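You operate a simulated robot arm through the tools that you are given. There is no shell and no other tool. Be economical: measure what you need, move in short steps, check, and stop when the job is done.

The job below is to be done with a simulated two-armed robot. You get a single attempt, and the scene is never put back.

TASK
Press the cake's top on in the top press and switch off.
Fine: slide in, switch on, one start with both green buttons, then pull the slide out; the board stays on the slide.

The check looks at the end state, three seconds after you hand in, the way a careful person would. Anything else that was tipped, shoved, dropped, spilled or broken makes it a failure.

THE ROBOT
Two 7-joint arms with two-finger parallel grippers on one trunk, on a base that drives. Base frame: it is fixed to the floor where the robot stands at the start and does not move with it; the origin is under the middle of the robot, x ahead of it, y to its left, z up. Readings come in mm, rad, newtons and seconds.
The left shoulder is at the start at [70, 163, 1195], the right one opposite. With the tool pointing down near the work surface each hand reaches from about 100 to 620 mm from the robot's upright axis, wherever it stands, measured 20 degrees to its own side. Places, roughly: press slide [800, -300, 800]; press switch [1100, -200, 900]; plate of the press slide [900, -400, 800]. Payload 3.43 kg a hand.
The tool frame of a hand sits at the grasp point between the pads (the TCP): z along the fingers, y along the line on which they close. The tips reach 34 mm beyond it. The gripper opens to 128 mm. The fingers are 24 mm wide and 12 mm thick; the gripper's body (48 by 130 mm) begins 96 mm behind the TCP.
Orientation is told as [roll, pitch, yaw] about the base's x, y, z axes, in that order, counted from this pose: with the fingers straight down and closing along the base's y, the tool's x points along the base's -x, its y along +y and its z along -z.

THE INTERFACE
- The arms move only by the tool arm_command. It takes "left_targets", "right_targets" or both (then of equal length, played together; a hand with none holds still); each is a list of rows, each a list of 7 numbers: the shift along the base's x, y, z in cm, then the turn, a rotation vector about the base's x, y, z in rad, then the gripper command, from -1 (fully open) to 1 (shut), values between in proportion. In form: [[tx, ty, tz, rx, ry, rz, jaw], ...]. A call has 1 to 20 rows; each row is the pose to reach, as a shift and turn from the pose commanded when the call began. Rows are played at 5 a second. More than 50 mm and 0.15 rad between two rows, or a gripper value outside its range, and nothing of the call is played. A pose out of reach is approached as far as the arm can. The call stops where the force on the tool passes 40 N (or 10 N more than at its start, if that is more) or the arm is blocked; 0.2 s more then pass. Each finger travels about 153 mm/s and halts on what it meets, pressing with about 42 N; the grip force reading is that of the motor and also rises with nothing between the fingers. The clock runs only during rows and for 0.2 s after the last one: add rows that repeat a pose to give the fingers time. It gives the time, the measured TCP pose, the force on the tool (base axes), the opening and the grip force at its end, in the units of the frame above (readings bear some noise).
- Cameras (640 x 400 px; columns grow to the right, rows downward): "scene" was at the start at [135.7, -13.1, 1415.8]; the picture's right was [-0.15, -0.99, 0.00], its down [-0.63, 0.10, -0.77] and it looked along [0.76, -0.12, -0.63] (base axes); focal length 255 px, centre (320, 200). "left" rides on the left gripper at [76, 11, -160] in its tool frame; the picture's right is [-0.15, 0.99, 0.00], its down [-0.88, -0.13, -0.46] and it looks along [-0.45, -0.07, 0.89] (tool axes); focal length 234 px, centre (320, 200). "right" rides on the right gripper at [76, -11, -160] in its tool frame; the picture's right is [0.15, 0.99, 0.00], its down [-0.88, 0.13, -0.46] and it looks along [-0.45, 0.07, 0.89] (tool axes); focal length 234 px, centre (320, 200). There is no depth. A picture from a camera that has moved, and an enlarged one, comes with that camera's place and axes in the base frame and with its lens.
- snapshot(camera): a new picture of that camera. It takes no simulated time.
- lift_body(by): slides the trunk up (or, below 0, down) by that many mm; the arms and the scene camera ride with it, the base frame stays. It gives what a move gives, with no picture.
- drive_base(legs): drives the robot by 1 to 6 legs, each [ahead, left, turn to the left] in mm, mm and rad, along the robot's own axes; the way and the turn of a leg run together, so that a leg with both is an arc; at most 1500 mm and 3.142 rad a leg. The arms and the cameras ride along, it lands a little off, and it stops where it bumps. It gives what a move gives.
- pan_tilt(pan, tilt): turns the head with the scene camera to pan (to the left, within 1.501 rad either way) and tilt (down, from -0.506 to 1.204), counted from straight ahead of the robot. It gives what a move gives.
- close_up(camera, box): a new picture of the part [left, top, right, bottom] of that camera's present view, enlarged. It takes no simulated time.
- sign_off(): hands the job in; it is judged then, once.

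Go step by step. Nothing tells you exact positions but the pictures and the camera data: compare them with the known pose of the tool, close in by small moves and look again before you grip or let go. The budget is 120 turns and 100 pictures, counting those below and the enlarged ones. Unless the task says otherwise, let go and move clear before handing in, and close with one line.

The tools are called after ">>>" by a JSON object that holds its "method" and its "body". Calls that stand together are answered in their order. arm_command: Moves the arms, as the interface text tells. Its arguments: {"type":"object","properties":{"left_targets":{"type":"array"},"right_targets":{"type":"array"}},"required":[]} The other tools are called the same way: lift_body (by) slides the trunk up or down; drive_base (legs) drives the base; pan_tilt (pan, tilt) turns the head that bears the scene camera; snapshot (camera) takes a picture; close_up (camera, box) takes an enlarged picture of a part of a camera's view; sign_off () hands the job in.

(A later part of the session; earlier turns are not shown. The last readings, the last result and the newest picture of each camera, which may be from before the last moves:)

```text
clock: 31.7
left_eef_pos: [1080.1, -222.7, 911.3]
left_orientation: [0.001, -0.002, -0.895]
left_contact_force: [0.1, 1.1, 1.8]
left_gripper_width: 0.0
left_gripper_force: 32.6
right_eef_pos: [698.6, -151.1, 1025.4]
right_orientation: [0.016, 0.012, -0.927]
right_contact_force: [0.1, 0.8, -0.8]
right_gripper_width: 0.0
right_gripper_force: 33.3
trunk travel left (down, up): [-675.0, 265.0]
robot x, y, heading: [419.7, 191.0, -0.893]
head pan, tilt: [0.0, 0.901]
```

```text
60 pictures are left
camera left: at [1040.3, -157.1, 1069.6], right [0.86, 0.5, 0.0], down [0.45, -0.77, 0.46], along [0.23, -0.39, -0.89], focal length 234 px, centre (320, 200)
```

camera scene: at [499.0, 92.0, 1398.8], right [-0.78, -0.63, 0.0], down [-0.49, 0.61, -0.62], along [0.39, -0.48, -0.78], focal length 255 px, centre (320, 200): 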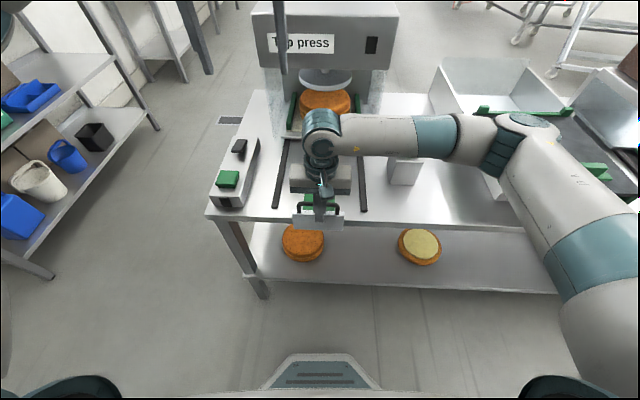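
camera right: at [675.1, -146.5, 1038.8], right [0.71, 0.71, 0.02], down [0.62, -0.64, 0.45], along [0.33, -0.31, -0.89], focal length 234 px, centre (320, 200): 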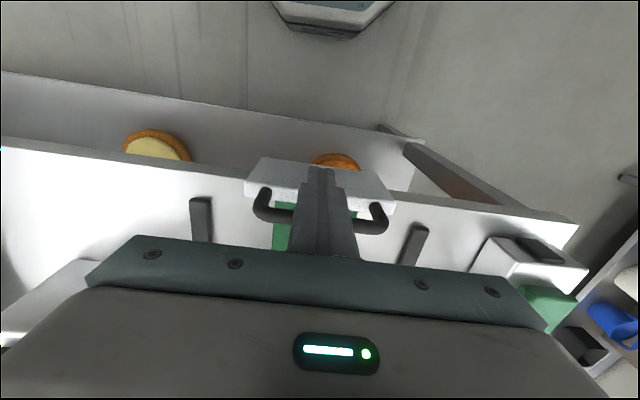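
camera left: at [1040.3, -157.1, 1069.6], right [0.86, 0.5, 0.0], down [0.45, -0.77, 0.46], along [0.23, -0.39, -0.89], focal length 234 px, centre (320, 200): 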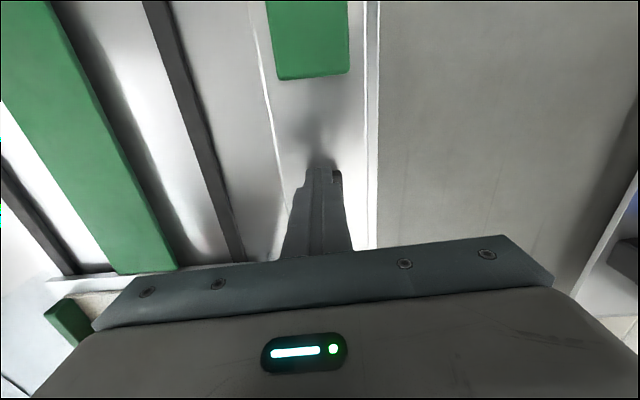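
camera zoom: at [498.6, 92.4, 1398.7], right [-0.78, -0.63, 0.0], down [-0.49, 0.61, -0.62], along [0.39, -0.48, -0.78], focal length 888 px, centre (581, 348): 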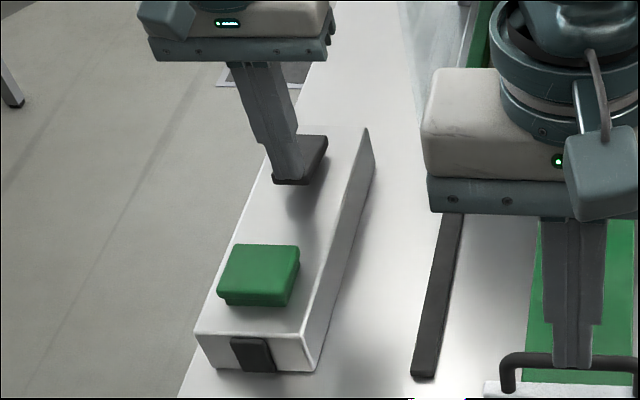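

Light contact has begun at the raised end. I'll press further in small steps, shifted slightly onto the rocker.

>>> {"method": "arm_command", "body": {"left_targets": [[0.2, -0.1, 0.3, 0, 0, 0, 1], [0.4, -0.2, 0, 0, 0, 0, 1], [0.4, -0.2, -0.5, 0, 0, 0, 1], [0.4, -0.2, -1.0, 0, 0, 0, 1], [0.4, -0.2, -1.4, 0, 0, 0, 1], [0.4, -0.2, -1.8, 0, 0, 0, 1], [0.4, -0.2, -2.1, 0, 0, 0, 1]]}}

>>> {"method": "close_up", "body": {"camera": "scene", "box": [200, 100, 290, 215]}}

```text
clock: 33.1
left_eef_pos: [1085.5, -224.1, 903.0]
left_orientation: [-0.004, -0.014, -0.893]
left_contact_force: [-8.0, 10.1, 20.1]
left_gripper_width: 0.0
left_gripper_force: 33.1
right_eef_pos: [698.5, -149.8, 1025.7]
right_orientation: [0.016, 0.012, -0.927]
right_contact_force: [0.0, 0.1, 0.4]
right_gripper_width: 0.0
right_gripper_force: 33.6
trunk travel left (down, up): [-675.0, 265.0]
robot x, y, heading: [420.6, 191.0, -0.89]
head pan, tilt: [0.0, 0.901]
stopped in row 6 (left hand): the force on the tool passed its limit (the readings are from after the stop); the commanded pose is now the measured one
```

```text
3.48 times, centred on (245, 158) of scene
camera zoom: at [496.7, 94.4, 1398.8], right [-0.78, -0.63, 0.0], down [-0.49, 0.61, -0.62], along [0.39, -0.48, -0.78], focal length 888 px, centre (581, 348)
```

zoom: 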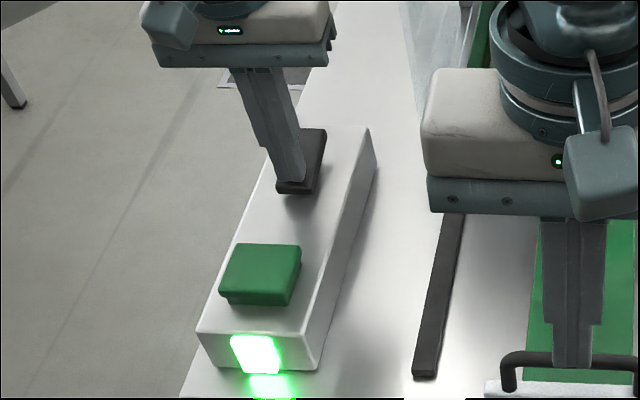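

The lamp turned green: the press is on. Now I'll bring both hands above the two green buttons.

>>> {"method": "arm_command", "body": {"left_targets": [[0, 0, 2, 0, 0, 0, 1], [0, 0, 6, 0, 0, 0, 1], [-1, 1, 8, 0, 0, 0, 1], [-3, 3.8, 8, 0, 0, 0, 1], [-5.5, 7, 8, 0, 0, 0, 1], [-7.4, 9.4, 7, 0, 0, 0, 1], [-7.4, 9.4, 6, 0, 0, 0, 1], [-7.4, 9.4, 6, 0, 0, 0, 1], [-7.4, 9.4, 6, 0, 0, 0, 1]], "right_targets": [[-0.5, -4.5, 0, 0, 0, 0, 1], [-1, -9, 0, 0, 0, 0, 1], [-1.5, -13.5, 0, 0, 0, 0, 1], [-2, -18, 0, 0, 0, 0, 1], [-2.5, -22.5, 0, 0, 0, 0, 1], [-3, -27, 0, 0, 0, 0, 1], [-3.6, -31.5, 0, 0, 0, 0, 1], [-4.1, -36.2, 0, 0, 0, 0, 1], [-4.1, -36.4, -1, 0, 0, 0, 1]]}}

>>> {"method": "snapshot", "body": {"camera": "right"}}

>>> {"method": "snapshot", "body": {"camera": "left"}}

>>> {"method": "snapshot", "body": {"camera": "scene"}}

```text
clock: 35.1
left_eef_pos: [1011.1, -132.2, 957.6]
left_orientation: [-0.003, -0.011, -0.895]
left_contact_force: [0.2, -0.7, 0.2]
left_gripper_width: 0.0
left_gripper_force: 33.2
right_eef_pos: [657.5, -515.2, 1016.4]
right_orientation: [0.016, 0.013, -0.928]
right_contact_force: [0.3, -0.6, 0.3]
right_gripper_width: 0.0
right_gripper_force: 32.6
trunk travel left (down, up): [-675.0, 265.0]
robot x, y, heading: [419.8, 190.5, -0.896]
head pan, tilt: [0.0, 0.901]
```

```text
58 pictures are left
camera right: at [600.4, -464.3, 1176.3], right [0.7, 0.71, 0.02], down [0.63, -0.64, 0.45], along [0.33, -0.3, -0.89], focal length 234 px, centre (320, 200)
```

right: 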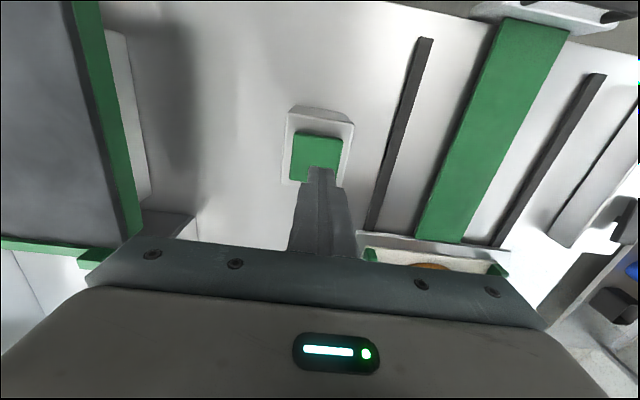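

```text
57 pictures are left
camera left: at [971.8, -65.6, 1116.9], right [0.86, 0.51, 0.0], down [0.45, -0.76, 0.47], along [0.24, -0.4, -0.89], focal length 234 px, centre (320, 200)
```

left: 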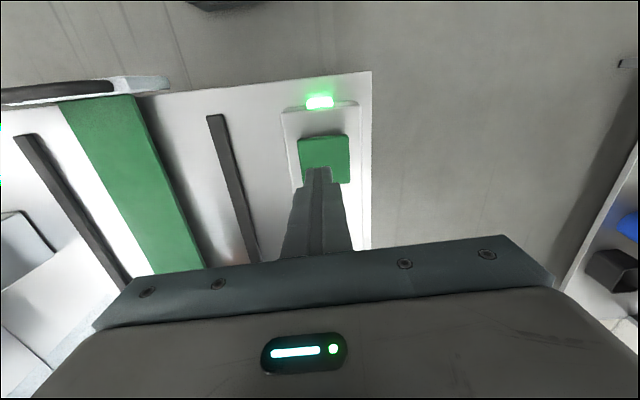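

```text
56 pictures are left
camera scene: at [499.6, 92.1, 1398.5], right [-0.78, -0.63, 0.0], down [-0.49, 0.61, -0.62], along [0.39, -0.48, -0.78], focal length 255 px, centre (320, 200)
```

scene: 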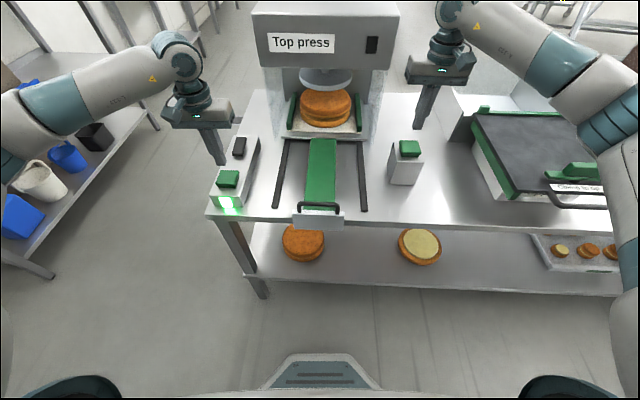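

Both hands are over their buttons. I'll lower them close to the surfaces.

>>> {"method": "arm_command", "body": {"left_targets": [[0, 0.4, -1, 0, 0, 0, 1], [0, 0.4, -2, 0, 0, 0, 1], [0, 0.4, -2.4, 0, 0, 0, 1]], "right_targets": [[0, 0, -2.5, 0, 0, 0, 1], [0, 0, -4.5, 0, 0, 0, 1], [0, 0, -5.4, 0, 0, 0, 1]]}}

>>> {"method": "close_up", "body": {"camera": "scene", "box": [190, 110, 290, 220]}}

>>> {"method": "close_up", "body": {"camera": "scene", "box": [370, 80, 470, 190]}}

```text
clock: 35.9
left_eef_pos: [1011.9, -129.1, 935.3]
left_orientation: [-0.002, -0.009, -0.893]
left_contact_force: [-0.6, 0.3, 0.5]
left_gripper_width: 0.0
left_gripper_force: 33.1
right_eef_pos: [658.4, -515.1, 961.5]
right_orientation: [0.017, 0.013, -0.928]
right_contact_force: [-0.1, 0.0, -0.3]
right_gripper_width: 0.1
right_gripper_force: 33.1
trunk travel left (down, up): [-675.0, 265.0]
robot x, y, heading: [421.2, 189.8, -0.895]
head pan, tilt: [0.0, 0.901]
```

```text
3.64 times, centred on (240, 165) of scene
camera zoom: at [499.2, 91.9, 1398.6], right [-0.78, -0.63, 0.0], down [-0.49, 0.61, -0.62], along [0.39, -0.48, -0.78], focal length 928 px, centre (611, 327)
```

zoom: 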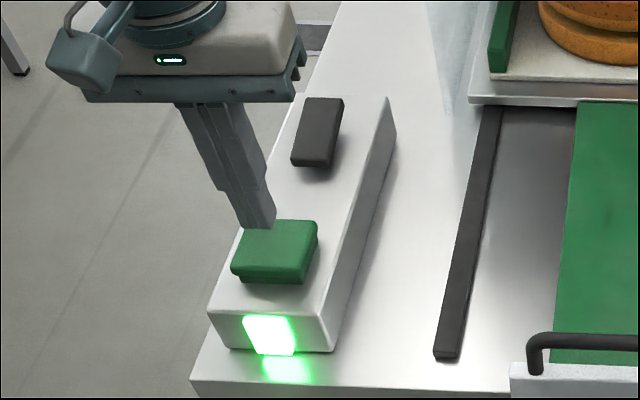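

```text
3.64 times, centred on (420, 135) of scene
camera zoom: at [499.2, 91.9, 1398.6], right [-0.78, -0.63, 0.0], down [-0.49, 0.61, -0.62], along [0.39, -0.48, -0.78], focal length 928 px, centre (-44, 436)
```

zoom: 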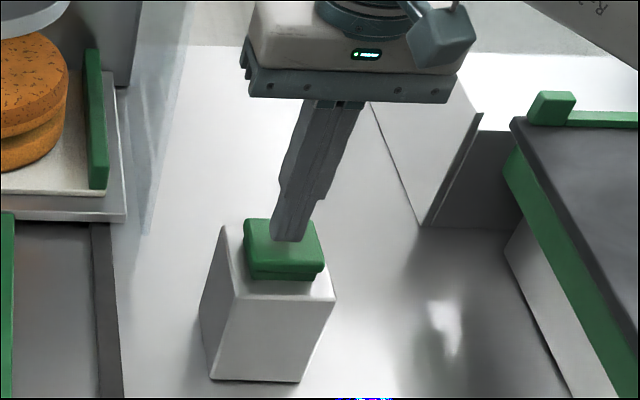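

The right tip is nearly touching; the left still has about 15 mm. I'll lower the left a bit more before pressing together.

>>> {"method": "arm_command", "body": {"left_targets": [[0, 0, -0.6, 0, 0, 0, 1], [0, 0, -1.1, 0, 0, 0, 1]], "right_targets": [[0, 0, -0.2, 0, 0, 0, 1], [0, 0, -0.4, 0, 0, 0, 1]]}}

>>> {"method": "close_up", "body": {"camera": "scene", "box": [190, 110, 290, 220]}}

>>> {"method": "close_up", "body": {"camera": "scene", "box": [370, 80, 470, 190]}}

```text
clock: 36.5
left_eef_pos: [1013.1, -128.2, 923.2]
left_orientation: [-0.002, -0.011, -0.894]
left_contact_force: [0.5, -0.3, -0.2]
left_gripper_width: 0.2
left_gripper_force: 32.8
right_eef_pos: [659.0, -514.3, 955.9]
right_orientation: [0.016, 0.012, -0.929]
right_contact_force: [0.2, 0.0, 0.2]
right_gripper_width: 0.0
right_gripper_force: 33.0
trunk travel left (down, up): [-675.0, 265.0]
robot x, y, heading: [421.1, 189.5, -0.892]
head pan, tilt: [0.0, 0.901]
```

```text
3.64 times, centred on (240, 165) of scene
camera zoom: at [499.4, 91.9, 1398.5], right [-0.78, -0.63, 0.0], down [-0.49, 0.61, -0.62], along [0.39, -0.48, -0.78], focal length 928 px, centre (611, 327)
```

zoom: 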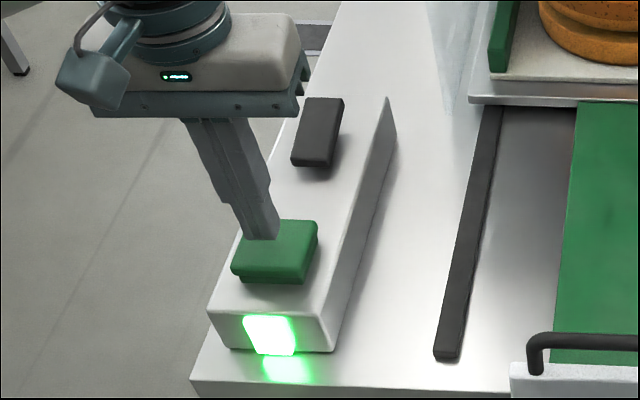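

```text
3.64 times, centred on (420, 135) of scene
camera zoom: at [499.4, 91.9, 1398.5], right [-0.78, -0.63, 0.0], down [-0.49, 0.61, -0.62], along [0.39, -0.48, -0.78], focal length 928 px, centre (-44, 436)
```

zoom: 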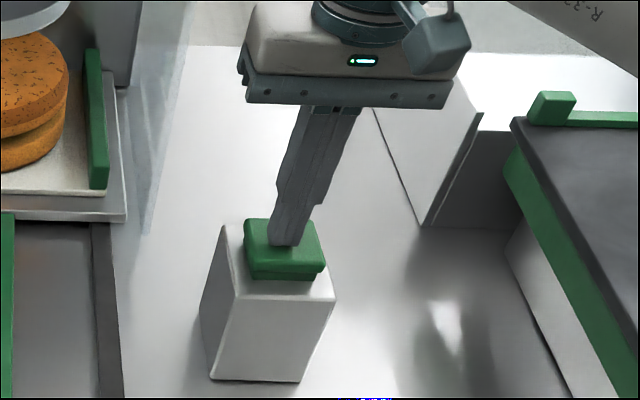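

>>> {"method": "arm_command", "body": {"left_targets": [[0, 0, -0.3, 0, 0, 0, 1], [0, 0, -0.5, 0, 0, 0, 1]], "right_targets": [[0, 0, -0.3, 0, 0, 0, 1], [0, 0, -0.5, 0, 0, 0, 1]]}}

```text
clock: 37.1
left_eef_pos: [1013.5, -127.4, 918.3]
left_orientation: [-0.003, -0.011, -0.894]
left_contact_force: [0.3, 0.5, 0.3]
left_gripper_width: 0.1
left_gripper_force: 33.2
right_eef_pos: [657.3, -515.2, 952.1]
right_orientation: [0.015, 0.013, -0.929]
right_contact_force: [0.3, 1.7, 1.5]
right_gripper_width: 0.1
right_gripper_force: 33.5
trunk travel left (down, up): [-675.0, 265.0]
robot x, y, heading: [419.6, 189.5, -0.892]
head pan, tilt: [0.0, 0.901]
```

>>> {"method": "arm_command", "body": {"left_targets": [[0, 0, -0.2, 0, 0, 0, 1], [0, 0, -0.4, 0, 0, 0, 1]]}}

>>> {"method": "close_up", "body": {"camera": "scene", "box": [190, 110, 290, 220]}}

>>> {"method": "close_up", "body": {"camera": "scene", "box": [370, 80, 470, 190]}}

```text
clock: 37.7
left_eef_pos: [1014.9, -126.9, 915.0]
left_orientation: [-0.002, -0.011, -0.894]
left_contact_force: [-0.2, -0.6, -0.7]
left_gripper_width: 0.0
left_gripper_force: 33.4
right_eef_pos: [659.0, -515.5, 952.4]
right_orientation: [0.015, 0.012, -0.928]
right_contact_force: [0.3, -0.7, 0.5]
right_gripper_width: 0.0
right_gripper_force: 32.8
trunk travel left (down, up): [-675.0, 265.0]
robot x, y, heading: [421.5, 191.8, -0.892]
head pan, tilt: [0.0, 0.901]
```

```text
3.64 times, centred on (240, 165) of scene
camera zoom: at [499.3, 92.2, 1398.5], right [-0.78, -0.63, 0.0], down [-0.49, 0.61, -0.62], along [0.39, -0.48, -0.78], focal length 928 px, centre (611, 327)
```

zoom: 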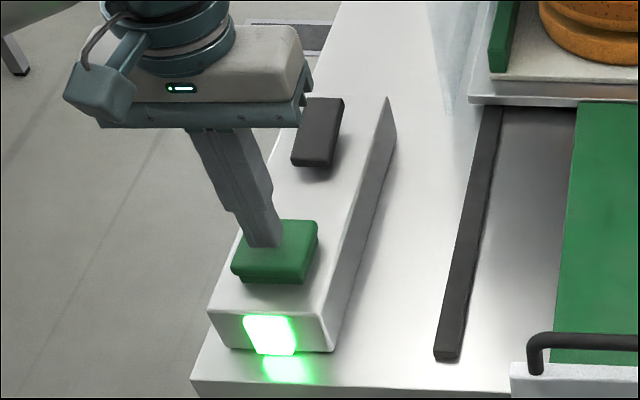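

```text
3.64 times, centred on (420, 135) of scene
camera zoom: at [499.3, 92.2, 1398.5], right [-0.78, -0.63, 0.0], down [-0.49, 0.61, -0.62], along [0.39, -0.48, -0.78], focal length 928 px, centre (-44, 436)
```

zoom: 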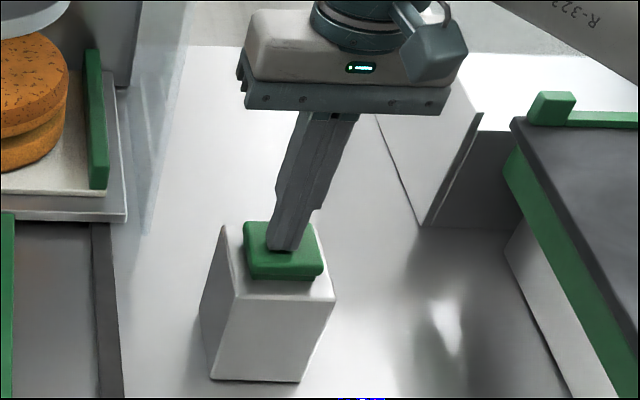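

The right button is just touched. I'll lift the right tip clear, then press both together in one stroke and hold.

>>> {"method": "arm_command", "body": {"left_targets": [[0, 0, 0.3, 0, 0, 0, 1], [0, 0, 0.3, 0, 0, 0, 1], [0, 0, 0.3, 0, 0, 0, 1], [0, 0, -0.4, 0, 0, 0, 1], [0, 0, -1.0, 0, 0, 0, 1], [0, 0, -1.4, 0, 0, 0, 1], [0, 0, -1.7, 0, 0, 0, 1]], "right_targets": [[0, 0, 0.8, 0, 0, 0, 1], [0, 0, 0.8, 0, 0, 0, 1], [0, 0, 0.8, 0, 0, 0, 1], [0, 0, 0, 0, 0, 0, 1], [0, 0, -0.5, 0, 0, 0, 1], [0, 0, -0.9, 0, 0, 0, 1], [0, 0, -1.2, 0, 0, 0, 1]]}}

>>> {"method": "snapshot", "body": {"camera": "scene"}}

```text
clock: 39.3
left_eef_pos: [1012.6, -125.8, 899.6]
left_orientation: [-0.002, -0.012, -0.894]
left_contact_force: [-0.5, -0.5, 2.0]
left_gripper_width: 0.0
left_gripper_force: 33.0
right_eef_pos: [658.6, -514.1, 945.2]
right_orientation: [0.017, 0.004, -0.929]
right_contact_force: [1.2, -8.0, 30.7]
right_gripper_width: 0.0
right_gripper_force: 32.3
trunk travel left (down, up): [-675.0, 265.0]
robot x, y, heading: [422.2, 189.4, -0.894]
head pan, tilt: [0.0, 0.901]
```

```text
49 pictures are left
camera scene: at [498.0, 94.6, 1399.4], right [-0.78, -0.63, 0.0], down [-0.49, 0.61, -0.62], along [0.39, -0.49, -0.78], focal length 255 px, centre (320, 200)
```

scene: 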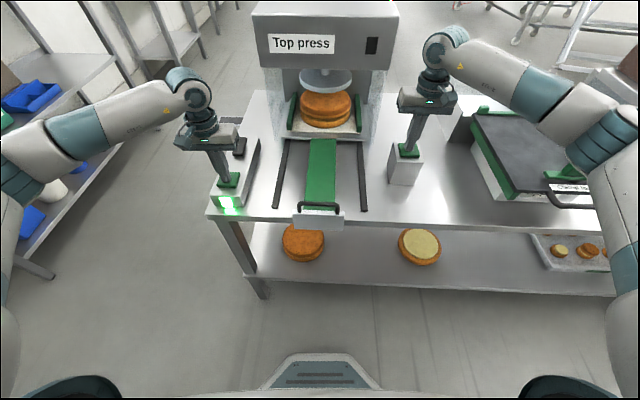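

The right button is fully down, but the left is only just touched. I'll release both and repeat with the left lower.

>>> {"method": "arm_command", "body": {"left_targets": [[0, 0, 0.6, 0, 0, 0, 1], [0, 0, 0.6, 0, 0, 0, 1], [0, 0, 0.6, 0, 0, 0, 1], [0, 0, 0.6, 0, 0, 0, 1], [0, 0, 0, 0, 0, 0, 1], [0, 0, -0.6, 0, 0, 0, 1], [0, 0, -1.0, 0, 0, 0, 1], [0, 0, -1.2, 0, 0, 0, 1], [0, 0, -1.2, 0, 0, 0, 1]], "right_targets": [[0, 0, 1.0, 0, 0, 0, 1], [0, 0, 1.9, 0, 0, 0, 1], [0, 0, 1.9, 0, 0, 0, 1], [0, 0, 1.9, 0, 0, 0, 1], [0, 0, 1.2, 0, 0, 0, 1], [0, 0, 0.6, 0, 0, 0, 1], [0, 0, 0.2, 0, 0, 0, 1], [0, 0, 0.0, 0, 0, 0, 1], [0, 0, 0.0, 0, 0, 0, 1]]}}

>>> {"method": "snapshot", "body": {"camera": "scene"}}

```text
clock: 41.0
left_eef_pos: [1013.3, -128.1, 896.6]
left_orientation: [-0.004, -0.025, -0.892]
left_contact_force: [-4.3, 6.1, 22.1]
left_gripper_width: 0.2
left_gripper_force: 32.7
right_eef_pos: [658.6, -513.4, 946.9]
right_orientation: [0.019, 0.002, -0.929]
right_contact_force: [-2.7, 0.3, 7.5]
right_gripper_width: 0.0
right_gripper_force: 33.1
trunk travel left (down, up): [-675.0, 265.0]
robot x, y, heading: [420.5, 189.5, -0.895]
head pan, tilt: [0.0, 0.901]
stopped in row 8 (left hand): the force on the tool passed its limit (the readings are from after the stop); the commanded pose is now the measured one
```

```text
48 pictures are left
camera scene: at [495.8, 95.3, 1399.0], right [-0.78, -0.63, 0.0], down [-0.49, 0.61, -0.62], along [0.39, -0.49, -0.78], focal length 255 px, centre (320, 200)
```

scene: 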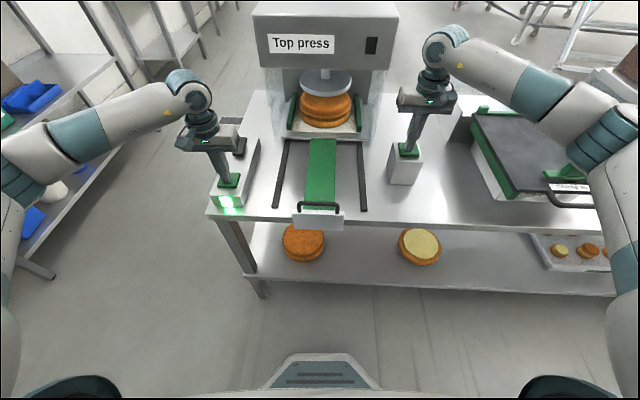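

The plunger has come lower and seems to be moving. I'll keep both hands still and watch.

>>> {"method": "arm_command", "body": {"left_targets": [[0, 0, 0, 0, 0, 0, 1], [0, 0, 0, 0, 0, 0, 1]], "right_targets": [[0, 0, 0, 0, 0, 0, 1], [0, 0, 0, 0, 0, 0, 1]]}}

>>> {"method": "close_up", "body": {"camera": "scene", "box": [240, 50, 400, 150]}}

```text
clock: 41.6
left_eef_pos: [1013.9, -128.0, 895.5]
left_orientation: [-0.005, -0.026, -0.89]
left_contact_force: [-1.2, 4.7, 30.5]
left_gripper_width: 0.0
left_gripper_force: 32.2
right_eef_pos: [658.9, -513.6, 946.3]
right_orientation: [0.02, 0.003, -0.928]
right_contact_force: [-0.5, -0.6, 9.0]
right_gripper_width: 0.0
right_gripper_force: 33.2
trunk travel left (down, up): [-675.0, 265.0]
robot x, y, heading: [418.6, 186.8, -0.895]
head pan, tilt: [0.0, 0.901]
```

```text
4.00 times, centred on (320, 100) of scene
camera zoom: at [495.5, 95.4, 1399.2], right [-0.78, -0.63, 0.0], down [-0.49, 0.61, -0.62], along [0.39, -0.49, -0.78], focal length 1021 px, centre (320, 600)
```

zoom: 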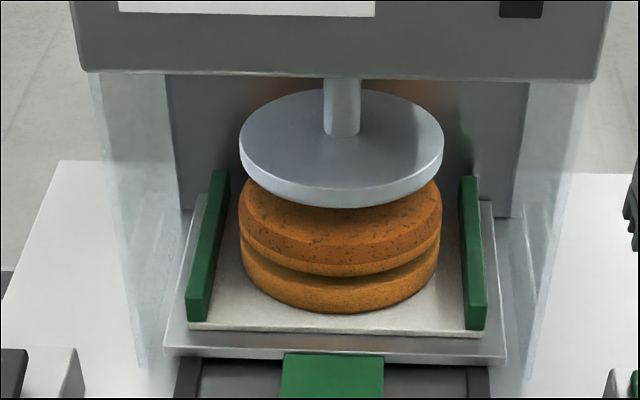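

The plunger is coming down. I keep holding.

>>> {"method": "arm_command", "body": {"left_targets": [[0, 0, 0, 0, 0, 0, 1], [0, 0, 0, 0, 0, 0, 1], [0, 0, 0, 0, 0, 0, 1], [0, 0, 0, 0, 0, 0, 1]], "right_targets": [[0, 0, 0, 0, 0, 0, 1], [0, 0, 0, 0, 0, 0, 1], [0, 0, 0, 0, 0, 0, 1], [0, 0, 0, 0, 0, 0, 1]]}}

>>> {"method": "close_up", "body": {"camera": "scene", "box": [240, 50, 400, 150]}}

```text
clock: 42.6
left_eef_pos: [1013.8, -127.7, 895.4]
left_orientation: [-0.003, -0.027, -0.889]
left_contact_force: [1.0, 1.1, 36.0]
left_gripper_width: 0.3
left_gripper_force: 33.0
right_eef_pos: [659.2, -512.7, 945.4]
right_orientation: [0.018, 0.005, -0.93]
right_contact_force: [1.1, -3.4, 12.0]
right_gripper_width: 0.0
right_gripper_force: 33.3
trunk travel left (down, up): [-675.0, 265.0]
robot x, y, heading: [421.7, 189.4, -0.895]
head pan, tilt: [0.0, 0.901]
```

```text
4.00 times, centred on (320, 100) of scene
camera zoom: at [495.5, 95.3, 1399.2], right [-0.78, -0.63, 0.0], down [-0.49, 0.61, -0.62], along [0.39, -0.49, -0.78], focal length 1021 px, centre (320, 600)
```

zoom: 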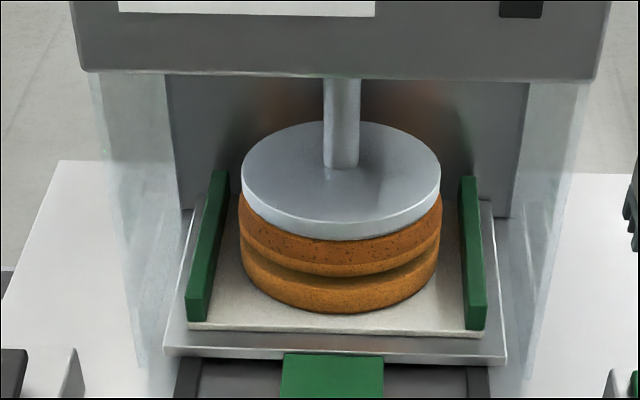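

>>> {"method": "arm_command", "body": {"left_targets": [[0, 0, 0, 0, 0, 0, 1], [0, 0, 0, 0, 0, 0, 1], [0, 0, 0, 0, 0, 0, 1], [0, 0, 0, 0, 0, 0, 1]], "right_targets": [[0, 0, 0, 0, 0, 0, 1], [0, 0, 0, 0, 0, 0, 1], [0, 0, 0, 0, 0, 0, 1], [0, 0, 0, 0, 0, 0, 1]]}}

>>> {"method": "close_up", "body": {"camera": "scene", "box": [240, 50, 400, 150]}}

```text
clock: 43.6
left_eef_pos: [1012.8, -127.8, 894.9]
left_orientation: [-0.004, -0.028, -0.892]
left_contact_force: [3.1, -0.3, 35.4]
left_gripper_width: 0.1
left_gripper_force: 33.4
right_eef_pos: [657.6, -513.0, 946.3]
right_orientation: [0.019, 0.002, -0.929]
right_contact_force: [2.3, -4.1, 14.1]
right_gripper_width: 0.0
right_gripper_force: 32.8
trunk travel left (down, up): [-675.0, 265.0]
robot x, y, heading: [419.8, 189.4, -0.893]
head pan, tilt: [0.0, 0.901]
```

```text
4.00 times, centred on (320, 100) of scene
camera zoom: at [495.6, 95.3, 1399.1], right [-0.78, -0.63, 0.0], down [-0.49, 0.61, -0.62], along [0.39, -0.49, -0.78], focal length 1021 px, centre (320, 600)
```

zoom: 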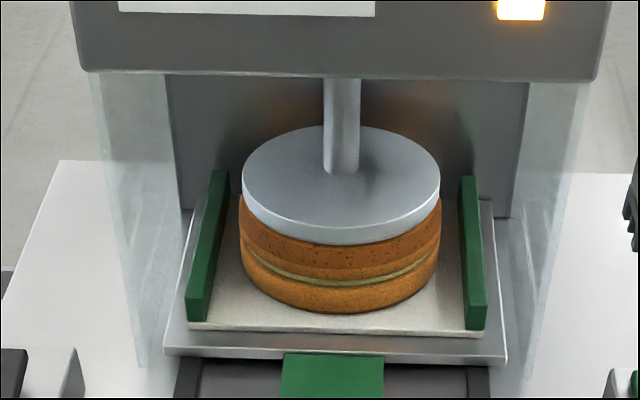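

The amber lamp lit and the gap has closed. I check very briefly whether it goes on.

>>> {"method": "arm_command", "body": {"left_targets": [[0, 0, 0, 0, 0, 0, 1]], "right_targets": [[0, 0, 0, 0, 0, 0, 1]]}}

>>> {"method": "close_up", "body": {"camera": "scene", "box": [240, 50, 400, 150]}}

```text
clock: 44.0
left_eef_pos: [1013.3, -127.9, 894.8]
left_orientation: [-0.003, -0.027, -0.893]
left_contact_force: [2.7, -1.1, 35.8]
left_gripper_width: 0.0
left_gripper_force: 33.2
right_eef_pos: [658.1, -512.5, 946.2]
right_orientation: [0.022, 0.002, -0.929]
right_contact_force: [2.6, -3.4, 14.0]
right_gripper_width: 0.1
right_gripper_force: 32.8
trunk travel left (down, up): [-675.0, 265.0]
robot x, y, heading: [415.0, 190.2, -0.897]
head pan, tilt: [0.0, 0.901]
```

```text
4.00 times, centred on (320, 100) of scene
camera zoom: at [495.6, 95.4, 1399.1], right [-0.78, -0.63, 0.0], down [-0.49, 0.61, -0.62], along [0.39, -0.49, -0.78], focal length 1021 px, centre (320, 600)
```

zoom: 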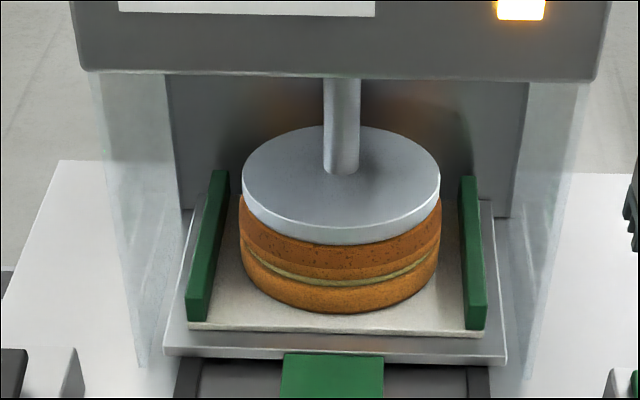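

It is stationary with the amber lamp on, likely the dwell. I hold one more second.

>>> {"method": "arm_command", "body": {"left_targets": [[0, 0, 0, 0, 0, 0, 1], [0, 0, 0, 0, 0, 0, 1], [0, 0, 0, 0, 0, 0, 1], [0, 0, 0, 0, 0, 0, 1]], "right_targets": [[0, 0, 0, 0, 0, 0, 1], [0, 0, 0, 0, 0, 0, 1], [0, 0, 0, 0, 0, 0, 1], [0, 0, 0, 0, 0, 0, 1]]}}

>>> {"method": "close_up", "body": {"camera": "scene", "box": [240, 50, 400, 150]}}

```text
clock: 45.0
left_eef_pos: [1013.5, -127.6, 894.6]
left_orientation: [-0.005, -0.025, -0.891]
left_contact_force: [1.9, -1.7, 35.8]
left_gripper_width: 0.1
left_gripper_force: 33.2
right_eef_pos: [657.8, -513.3, 946.0]
right_orientation: [0.019, 0.003, -0.928]
right_contact_force: [3.2, -3.0, 15.7]
right_gripper_width: 0.0
right_gripper_force: 33.0
trunk travel left (down, up): [-675.0, 265.0]
robot x, y, heading: [416.6, 189.8, -0.892]
head pan, tilt: [0.0, 0.901]
```

```text
4.00 times, centred on (320, 100) of scene
camera zoom: at [495.6, 95.4, 1399.1], right [-0.78, -0.63, 0.0], down [-0.49, 0.61, -0.62], along [0.39, -0.49, -0.78], focal length 1021 px, centre (320, 600)
```

zoom: 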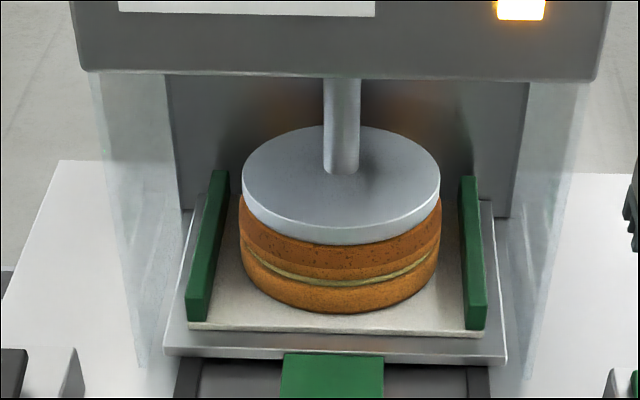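

Still steady with the lamp on, so the pressing is done. I release both buttons, raising both hands.

>>> {"method": "arm_command", "body": {"left_targets": [[0, 0, 1.5, 0, 0, 0, 1], [0, 0, 5, 0, 0, 0, 1], [0, 0, 8, 0, 0, 0, 1], [0, 0, 8, 0, 0, 0, 1]], "right_targets": [[0, 0, 1.5, 0, 0, 0, 1], [0, 0, 5, 0, 0, 0, 1], [0, 0, 8, 0, 0, 0, 1], [0, 0, 8, 0, 0, 0, 1]]}}

>>> {"method": "snapshot", "body": {"camera": "scene"}}

```text
clock: 46.0
left_eef_pos: [1016.1, -129.2, 970.0]
left_orientation: [-0.001, -0.019, -0.89]
left_contact_force: [0.4, -0.2, -0.6]
left_gripper_width: 0.0
left_gripper_force: 33.6
right_eef_pos: [659.5, -514.7, 1023.4]
right_orientation: [0.017, 0.011, -0.93]
right_contact_force: [0.2, -0.2, 0.2]
right_gripper_width: 0.2
right_gripper_force: 32.9
trunk travel left (down, up): [-675.0, 265.0]
robot x, y, heading: [417.1, 192.0, -0.894]
head pan, tilt: [0.0, 0.901]
```

```text
42 pictures are left
camera scene: at [499.7, 91.6, 1398.4], right [-0.78, -0.63, 0.0], down [-0.49, 0.61, -0.62], along [0.39, -0.48, -0.78], focal length 255 px, centre (320, 200)
```

scene: 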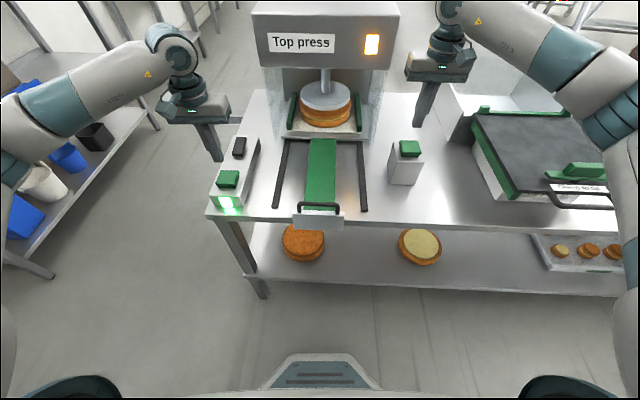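

The amber lamp is still on and the plunger still down. While waiting I move the right hand to above the inner side of the handle bar.

>>> {"method": "arm_command", "body": {"right_targets": [[1.4, 4, 0, 0, 0, 0, 1], [2.8, 8, 0, 0, 0, 0, 1], [4.2, 12.2, 0, 0, 0, 0, 1], [5.6, 16.4, 0, 0, 0, 0, 1], [7, 20.4, 0, 0, 0, 0, 1], [8.4, 24.4, 0, 0, 0, 0, 1], [9.8, 28.2, -1, 0, 0, 0, 1], [9.8, 28.2, -2, 0, 0, 0, 1], [9.8, 28.2, -2, 0, 0, 0, 1], [9.8, 28.2, -2, 0, 0, 0, 1]]}}

>>> {"method": "snapshot", "body": {"camera": "right"}}

>>> {"method": "snapshot", "body": {"camera": "scene"}}

```text
clock: 48.2
left_eef_pos: [1014.4, -129.9, 971.0]
left_orientation: [-0.003, -0.02, -0.891]
left_contact_force: [-0.3, -0.7, 0.4]
left_gripper_width: 0.0
left_gripper_force: 32.6
right_eef_pos: [756.8, -232.0, 1004.1]
right_orientation: [0.018, 0.008, -0.929]
right_contact_force: [0.1, 0.2, -0.4]
right_gripper_width: 0.1
right_gripper_force: 33.2
trunk travel left (down, up): [-675.0, 265.0]
robot x, y, heading: [417.5, 187.9, -0.891]
head pan, tilt: [0.0, 0.901]
```

```text
41 pictures are left
camera right: at [700.1, -180.8, 1163.2], right [0.7, 0.71, 0.02], down [0.63, -0.63, 0.45], along [0.33, -0.31, -0.89], focal length 234 px, centre (320, 200)
```

right: 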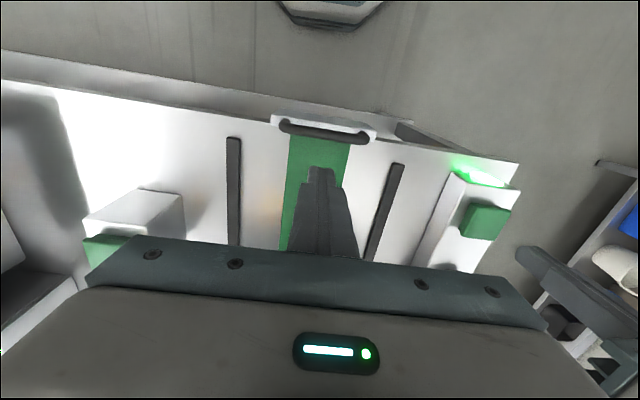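

```text
40 pictures are left
camera scene: at [499.6, 92.0, 1398.5], right [-0.78, -0.63, 0.0], down [-0.49, 0.61, -0.62], along [0.39, -0.48, -0.78], focal length 255 px, centre (320, 200)
```

scene: 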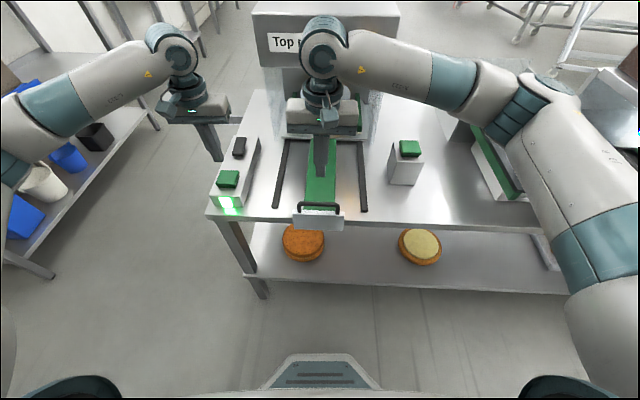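

>>> {"method": "arm_command", "body": {"right_targets": [[0.3, -0.4, -4, 0, 0, 0, 1], [0.3, -0.4, -8, 0, 0, 0, 1], [0.3, -0.4, -10, 0, 0, 0, 1], [0.3, -0.4, -11.2, 0, 0, 0, 1]]}}

>>> {"method": "snapshot", "body": {"camera": "scene"}}

>>> {"method": "close_up", "body": {"camera": "right", "box": [200, 20, 440, 250]}}

```text
clock: 49.2
left_eef_pos: [1016.3, -129.0, 972.1]
left_orientation: [-0.002, -0.019, -0.893]
left_contact_force: [-0.2, -0.9, -0.4]
left_gripper_width: 0.0
left_gripper_force: 33.2
right_eef_pos: [761.5, -236.8, 890.2]
right_orientation: [0.016, 0.009, -0.928]
right_contact_force: [0.4, -0.6, 0.4]
right_gripper_width: 0.2
right_gripper_force: 33.1
trunk travel left (down, up): [-675.0, 265.0]
robot x, y, heading: [417.8, 190.6, -0.892]
head pan, tilt: [0.0, 0.901]
```

```text
39 pictures are left
camera scene: at [499.6, 91.7, 1398.5], right [-0.78, -0.63, 0.0], down [-0.49, 0.61, -0.62], along [0.39, -0.48, -0.78], focal length 255 px, centre (320, 200)
```

scene: 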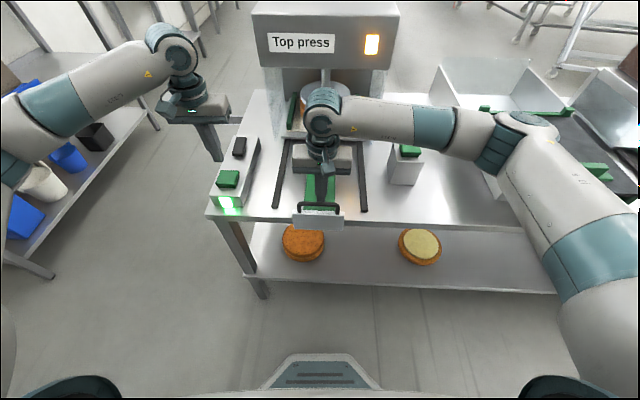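

```text
1.74 times, centred on (320, 135) of right
camera zoom: at [703.3, -186.2, 1050.2], right [0.7, 0.71, 0.02], down [0.63, -0.63, 0.45], along [0.33, -0.31, -0.89], focal length 407 px, centre (320, 313)
```

zoom: 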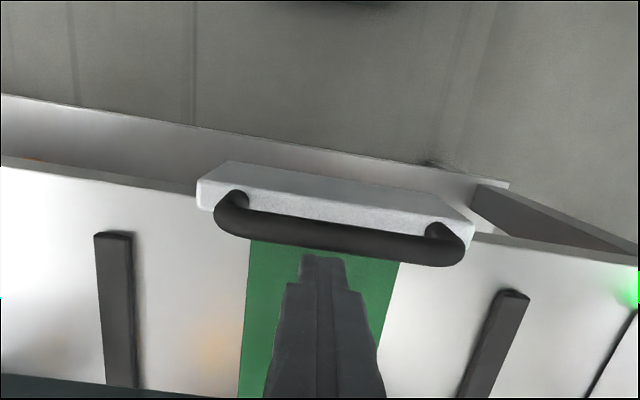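

The fingers sit behind the bar. The amber lamp is on and the plunger is still down, so I wait before pulling.

>>> {"method": "arm_command", "body": {"right_targets": [[0, 0, 0, 0, 0, 0, 1], [0, 0, 0, 0, 0, 0, 1], [0, 0, 0, 0, 0, 0, 1], [0, 0, 0, 0, 0, 0, 1], [0, 0, 0, 0, 0, 0, 1], [0, 0, 0, 0, 0, 0, 1], [0, 0, 0, 0, 0, 0, 1], [0, 0, 0, 0, 0, 0, 1], [0, 0, 0, 0, 0, 0, 1], [0, 0, 0, 0, 0, 0, 1]]}}

>>> {"method": "close_up", "body": {"camera": "scene", "box": [240, 0, 420, 150]}}

```text
clock: 51.4
left_eef_pos: [1016.1, -130.3, 971.5]
left_orientation: [-0.002, -0.019, -0.892]
left_contact_force: [-0.7, 0.3, 0.3]
left_gripper_width: 0.0
left_gripper_force: 33.1
right_eef_pos: [761.3, -237.7, 890.8]
right_orientation: [0.019, 0.008, -0.93]
right_contact_force: [0.4, -0.3, -0.5]
right_gripper_width: 0.3
right_gripper_force: 33.0
trunk travel left (down, up): [-675.0, 265.0]
robot x, y, heading: [415.2, 187.8, -0.891]
head pan, tilt: [0.0, 0.901]
```

```text
2.67 times, centred on (330, 75) of scene
camera zoom: at [499.5, 92.0, 1398.5], right [-0.78, -0.63, 0.0], down [-0.49, 0.61, -0.62], along [0.39, -0.48, -0.78], focal length 681 px, centre (293, 533)
```

zoom: 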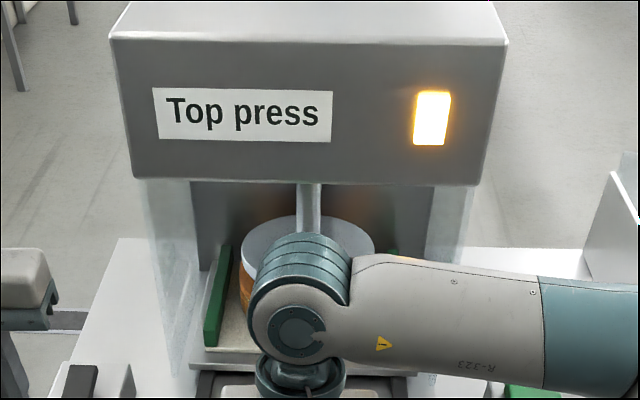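

>>> {"method": "arm_command", "body": {"right_targets": [[0, 0, 0, 0, 0, 0, 1], [0, 0, 0, 0, 0, 0, 1], [0, 0, 0, 0, 0, 0, 1], [0, 0, 0, 0, 0, 0, 1], [0, 0, 0, 0, 0, 0, 1], [0, 0, 0, 0, 0, 0, 1], [0, 0, 0, 0, 0, 0, 1], [0, 0, 0, 0, 0, 0, 1], [0, 0, 0, 0, 0, 0, 1], [0, 0, 0, 0, 0, 0, 1], [0, 0, 0, 0, 0, 0, 1], [0, 0, 0, 0, 0, 0, 1], [0, 0, 0, 0, 0, 0, 1], [0, 0, 0, 0, 0, 0, 1], [0, 0, 0, 0, 0, 0, 1], [0, 0, 0, 0, 0, 0, 1], [0, 0, 0, 0, 0, 0, 1], [0, 0, 0, 0, 0, 0, 1], [0, 0, 0, 0, 0, 0, 1], [0, 0, 0, 0, 0, 0, 1]]}}

>>> {"method": "close_up", "body": {"camera": "scene", "box": [240, 0, 420, 150]}}

```text
clock: 55.6
left_eef_pos: [1015.0, -130.2, 971.6]
left_orientation: [-0.004, -0.02, -0.894]
left_contact_force: [0.0, 0.0, 0.5]
left_gripper_width: 0.3
left_gripper_force: 33.4
right_eef_pos: [761.0, -237.3, 890.7]
right_orientation: [0.018, 0.007, -0.929]
right_contact_force: [0.4, 0.0, 0.2]
right_gripper_width: 0.0
right_gripper_force: 32.8
trunk travel left (down, up): [-675.0, 265.0]
robot x, y, heading: [420.7, 188.7, -0.894]
head pan, tilt: [0.0, 0.901]
```

```text
2.67 times, centred on (330, 75) of scene
camera zoom: at [499.5, 92.0, 1398.5], right [-0.78, -0.63, 0.0], down [-0.49, 0.61, -0.62], along [0.39, -0.48, -0.78], focal length 681 px, centre (293, 533)
```

zoom: 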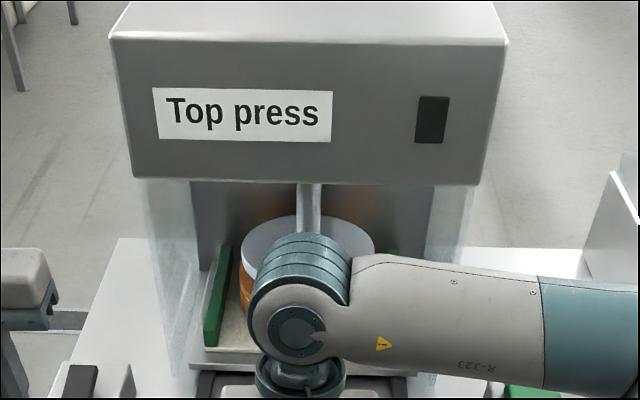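

The amber lamp is out now; the plunger should be going up. I wait and check.

>>> {"method": "arm_command", "body": {"right_targets": [[0, 0, 0, 0, 0, 0, 1], [0, 0, 0, 0, 0, 0, 1], [0, 0, 0, 0, 0, 0, 1], [0, 0, 0, 0, 0, 0, 1], [0, 0, 0, 0, 0, 0, 1], [0, 0, 0, 0, 0, 0, 1], [0, 0, 0, 0, 0, 0, 1], [0, 0, 0, 0, 0, 0, 1], [0, 0, 0, 0, 0, 0, 1], [0, 0, 0, 0, 0, 0, 1], [0, 0, 0, 0, 0, 0, 1], [0, 0, 0, 0, 0, 0, 1], [0, 0, 0, 0, 0, 0, 1], [0, 0, 0, 0, 0, 0, 1]]}}

>>> {"method": "close_up", "body": {"camera": "scene", "box": [240, 0, 420, 150]}}

```text
clock: 58.6
left_eef_pos: [1015.0, -129.8, 971.8]
left_orientation: [-0.004, -0.019, -0.891]
left_contact_force: [-0.3, -0.1, 0.6]
left_gripper_width: 0.0
left_gripper_force: 33.3
right_eef_pos: [761.9, -237.6, 891.4]
right_orientation: [0.016, 0.009, -0.929]
right_contact_force: [-0.9, -0.5, -0.2]
right_gripper_width: 0.1
right_gripper_force: 33.1
trunk travel left (down, up): [-675.0, 265.0]
robot x, y, heading: [421.2, 191.5, -0.896]
head pan, tilt: [0.0, 0.901]
```

```text
2.67 times, centred on (330, 75) of scene
camera zoom: at [499.5, 92.0, 1398.5], right [-0.78, -0.63, 0.0], down [-0.49, 0.61, -0.62], along [0.39, -0.48, -0.78], focal length 681 px, centre (293, 533)
```

zoom: 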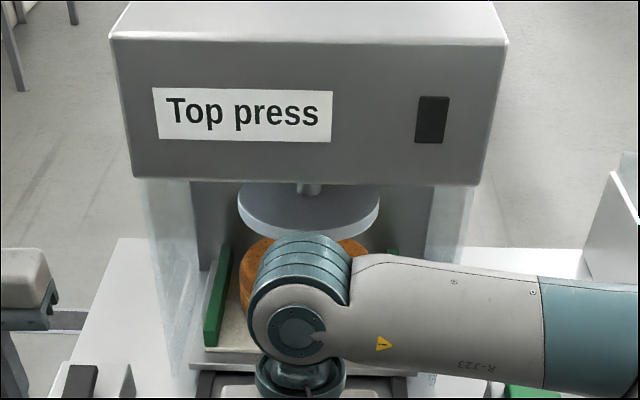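

The plunger is up again. Now I pull the slide out slowly, hooked behind the bar.

>>> {"method": "arm_command", "body": {"right_targets": [[0, 0, 0, 0, 0, 0, 1], [-0.3, 0.4, 0, 0, 0, 0, 1], [-0.7, 0.9, 0, 0, 0, 0, 1], [-1.0, 1.4, 0, 0, 0, 0, 1], [-1.4, 1.9, 0, 0, 0, 0, 1], [-1.9, 2.6, 0, 0, 0, 0, 1], [-2.5, 3.4, 0, 0, 0, 0, 1], [-3.1, 4.2, 0, 0, 0, 0, 1], [-3.7, 5.0, 0, 0, 0, 0, 1], [-4.3, 5.8, 0, 0, 0, 0, 1], [-4.9, 6.6, 0, 0, 0, 0, 1], [-5.5, 7.4, 0, 0, 0, 0, 1], [-6.0, 8.1, 0, 0, 0, 0, 1], [-6.4, 8.6, 0, 0, 0, 0, 1]]}}

>>> {"method": "snapshot", "body": {"camera": "scene"}}

>>> {"method": "snapshot", "body": {"camera": "right"}}

```text
clock: 61.6
left_eef_pos: [1015.4, -129.9, 972.3]
left_orientation: [-0.004, -0.018, -0.893]
left_contact_force: [0.3, -0.1, 0.4]
left_gripper_width: 0.0
left_gripper_force: 33.1
right_eef_pos: [697.5, -151.8, 891.6]
right_orientation: [0.018, 0.009, -0.929]
right_contact_force: [1.9, -0.6, -0.7]
right_gripper_width: 0.0
right_gripper_force: 32.8
trunk travel left (down, up): [-675.0, 265.0]
robot x, y, heading: [418.2, 193.1, -0.894]
head pan, tilt: [0.0, 0.901]
```

```text
34 pictures are left
camera scene: at [499.7, 92.0, 1398.5], right [-0.78, -0.63, 0.0], down [-0.49, 0.61, -0.62], along [0.39, -0.48, -0.78], focal length 255 px, centre (320, 200)
```

scene: 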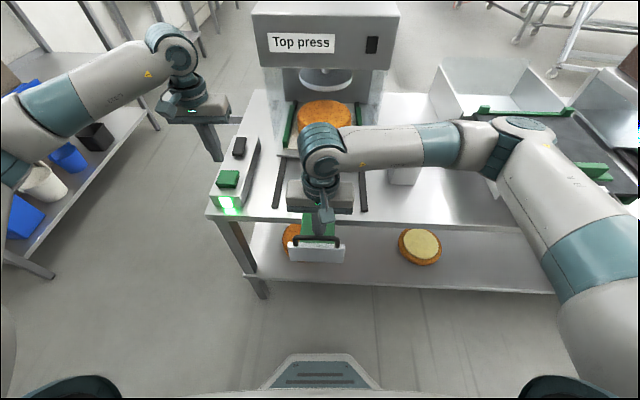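

```text
33 pictures are left
camera right: at [639.4, -99.5, 1051.2], right [0.7, 0.71, 0.02], down [0.63, -0.63, 0.45], along [0.33, -0.31, -0.89], focal length 234 px, centre (320, 200)
```

right: 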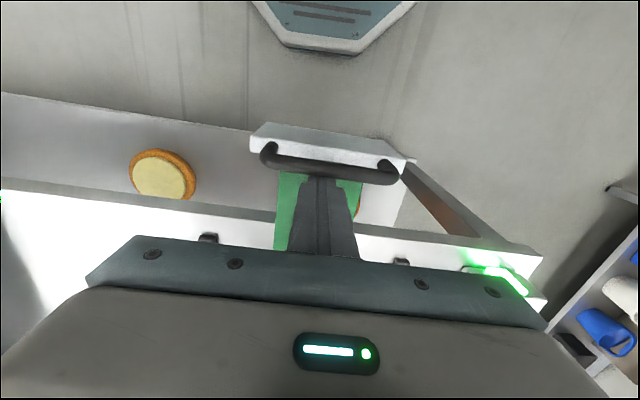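

It slides out well. I continue to the starting position, slowing at the end.

>>> {"method": "arm_command", "body": {"right_targets": [[-0.5, 0.7, 0, 0, 0, 0, 1], [-1.1, 1.5, 0, 0, 0, 0, 1], [-1.7, 2.3, 0, 0, 0, 0, 1], [-2.3, 3.1, 0, 0, 0, 0, 1], [-2.9, 3.9, 0, 0, 0, 0, 1], [-3.5, 4.8, 0, 0, 0, 0, 1], [-4.1, 5.6, 0, 0, 0, 0, 1], [-4.7, 6.4, 0, 0, 0, 0, 1], [-5.3, 7.3, 0, 0, 0, 0, 1], [-5.9, 8.1, 0, 0, 0, 0, 1], [-6.5, 8.9, 0, 0, 0, 0, 1], [-7.1, 9.7, 0, 0, 0, 0, 1], [-7.7, 10.5, 0, 0, 0, 0, 1], [-8.2, 11.3, 0, 0, 0, 0, 1], [-8.7, 11.9, 0, 0, 0, 0, 1], [-9.1, 12.5, 0, 0, 0, 0, 1], [-9.5, 13.0, 0, 0, 0, 0, 1]]}}

>>> {"method": "snapshot", "body": {"camera": "scene"}}

>>> {"method": "snapshot", "body": {"camera": "right"}}

```text
clock: 65.2
left_eef_pos: [1014.5, -129.9, 971.9]
left_orientation: [-0.004, -0.019, -0.893]
left_contact_force: [-0.1, 0.0, -0.5]
left_gripper_width: 0.0
left_gripper_force: 32.6
right_eef_pos: [601.9, -21.9, 890.8]
right_orientation: [0.017, 0.008, -0.928]
right_contact_force: [0.6, -2.1, 0.3]
right_gripper_width: 0.0
right_gripper_force: 33.5
trunk travel left (down, up): [-675.0, 265.0]
robot x, y, heading: [420.1, 188.8, -0.891]
head pan, tilt: [0.0, 0.901]
```

```text
32 pictures are left
camera scene: at [499.7, 91.9, 1398.5], right [-0.78, -0.63, 0.0], down [-0.49, 0.61, -0.62], along [0.39, -0.48, -0.78], focal length 255 px, centre (320, 200)
```

scene: 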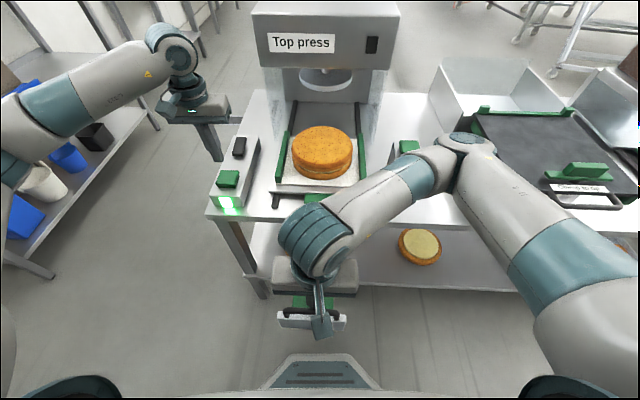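

```text
31 pictures are left
camera right: at [545.1, 30.3, 1051.1], right [0.7, 0.71, 0.02], down [0.63, -0.63, 0.45], along [0.33, -0.31, -0.89], focal length 234 px, centre (320, 200)
```

right: 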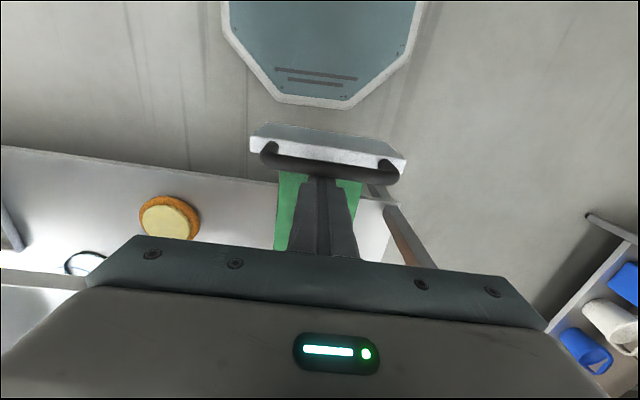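

Nearly at the starting position. I pull a few millimetres more until it meets its stop.

>>> {"method": "arm_command", "body": {"right_targets": [[-0.2, 0.3, 0, 0, 0, 0, 1], [-0.4, 0.6, 0, 0, 0, 0, 1], [-0.6, 0.8, 0, 0, 0, 0, 1], [-0.8, 1.1, 0, 0, 0, 0, 1]]}}

>>> {"method": "close_up", "body": {"camera": "scene", "box": [200, 50, 440, 200]}}

```text
clock: 66.2
left_eef_pos: [1014.6, -130.2, 971.6]
left_orientation: [-0.004, -0.019, -0.891]
left_contact_force: [-1.4, 0.1, -0.2]
left_gripper_width: 0.0
left_gripper_force: 32.9
right_eef_pos: [594.1, -10.4, 891.1]
right_orientation: [0.018, 0.007, -0.929]
right_contact_force: [1.7, -2.0, 0.1]
right_gripper_width: 0.1
right_gripper_force: 32.9
trunk travel left (down, up): [-675.0, 265.0]
robot x, y, heading: [418.0, 186.9, -0.893]
head pan, tilt: [0.0, 0.901]
```

```text
2.67 times, centred on (320, 125) of scene
camera zoom: at [499.6, 91.9, 1398.5], right [-0.78, -0.63, 0.0], down [-0.49, 0.61, -0.62], along [0.39, -0.48, -0.78], focal length 681 px, centre (320, 400)
```

zoom: 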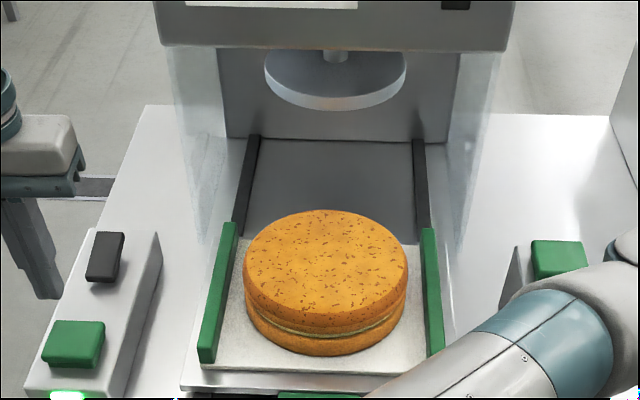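

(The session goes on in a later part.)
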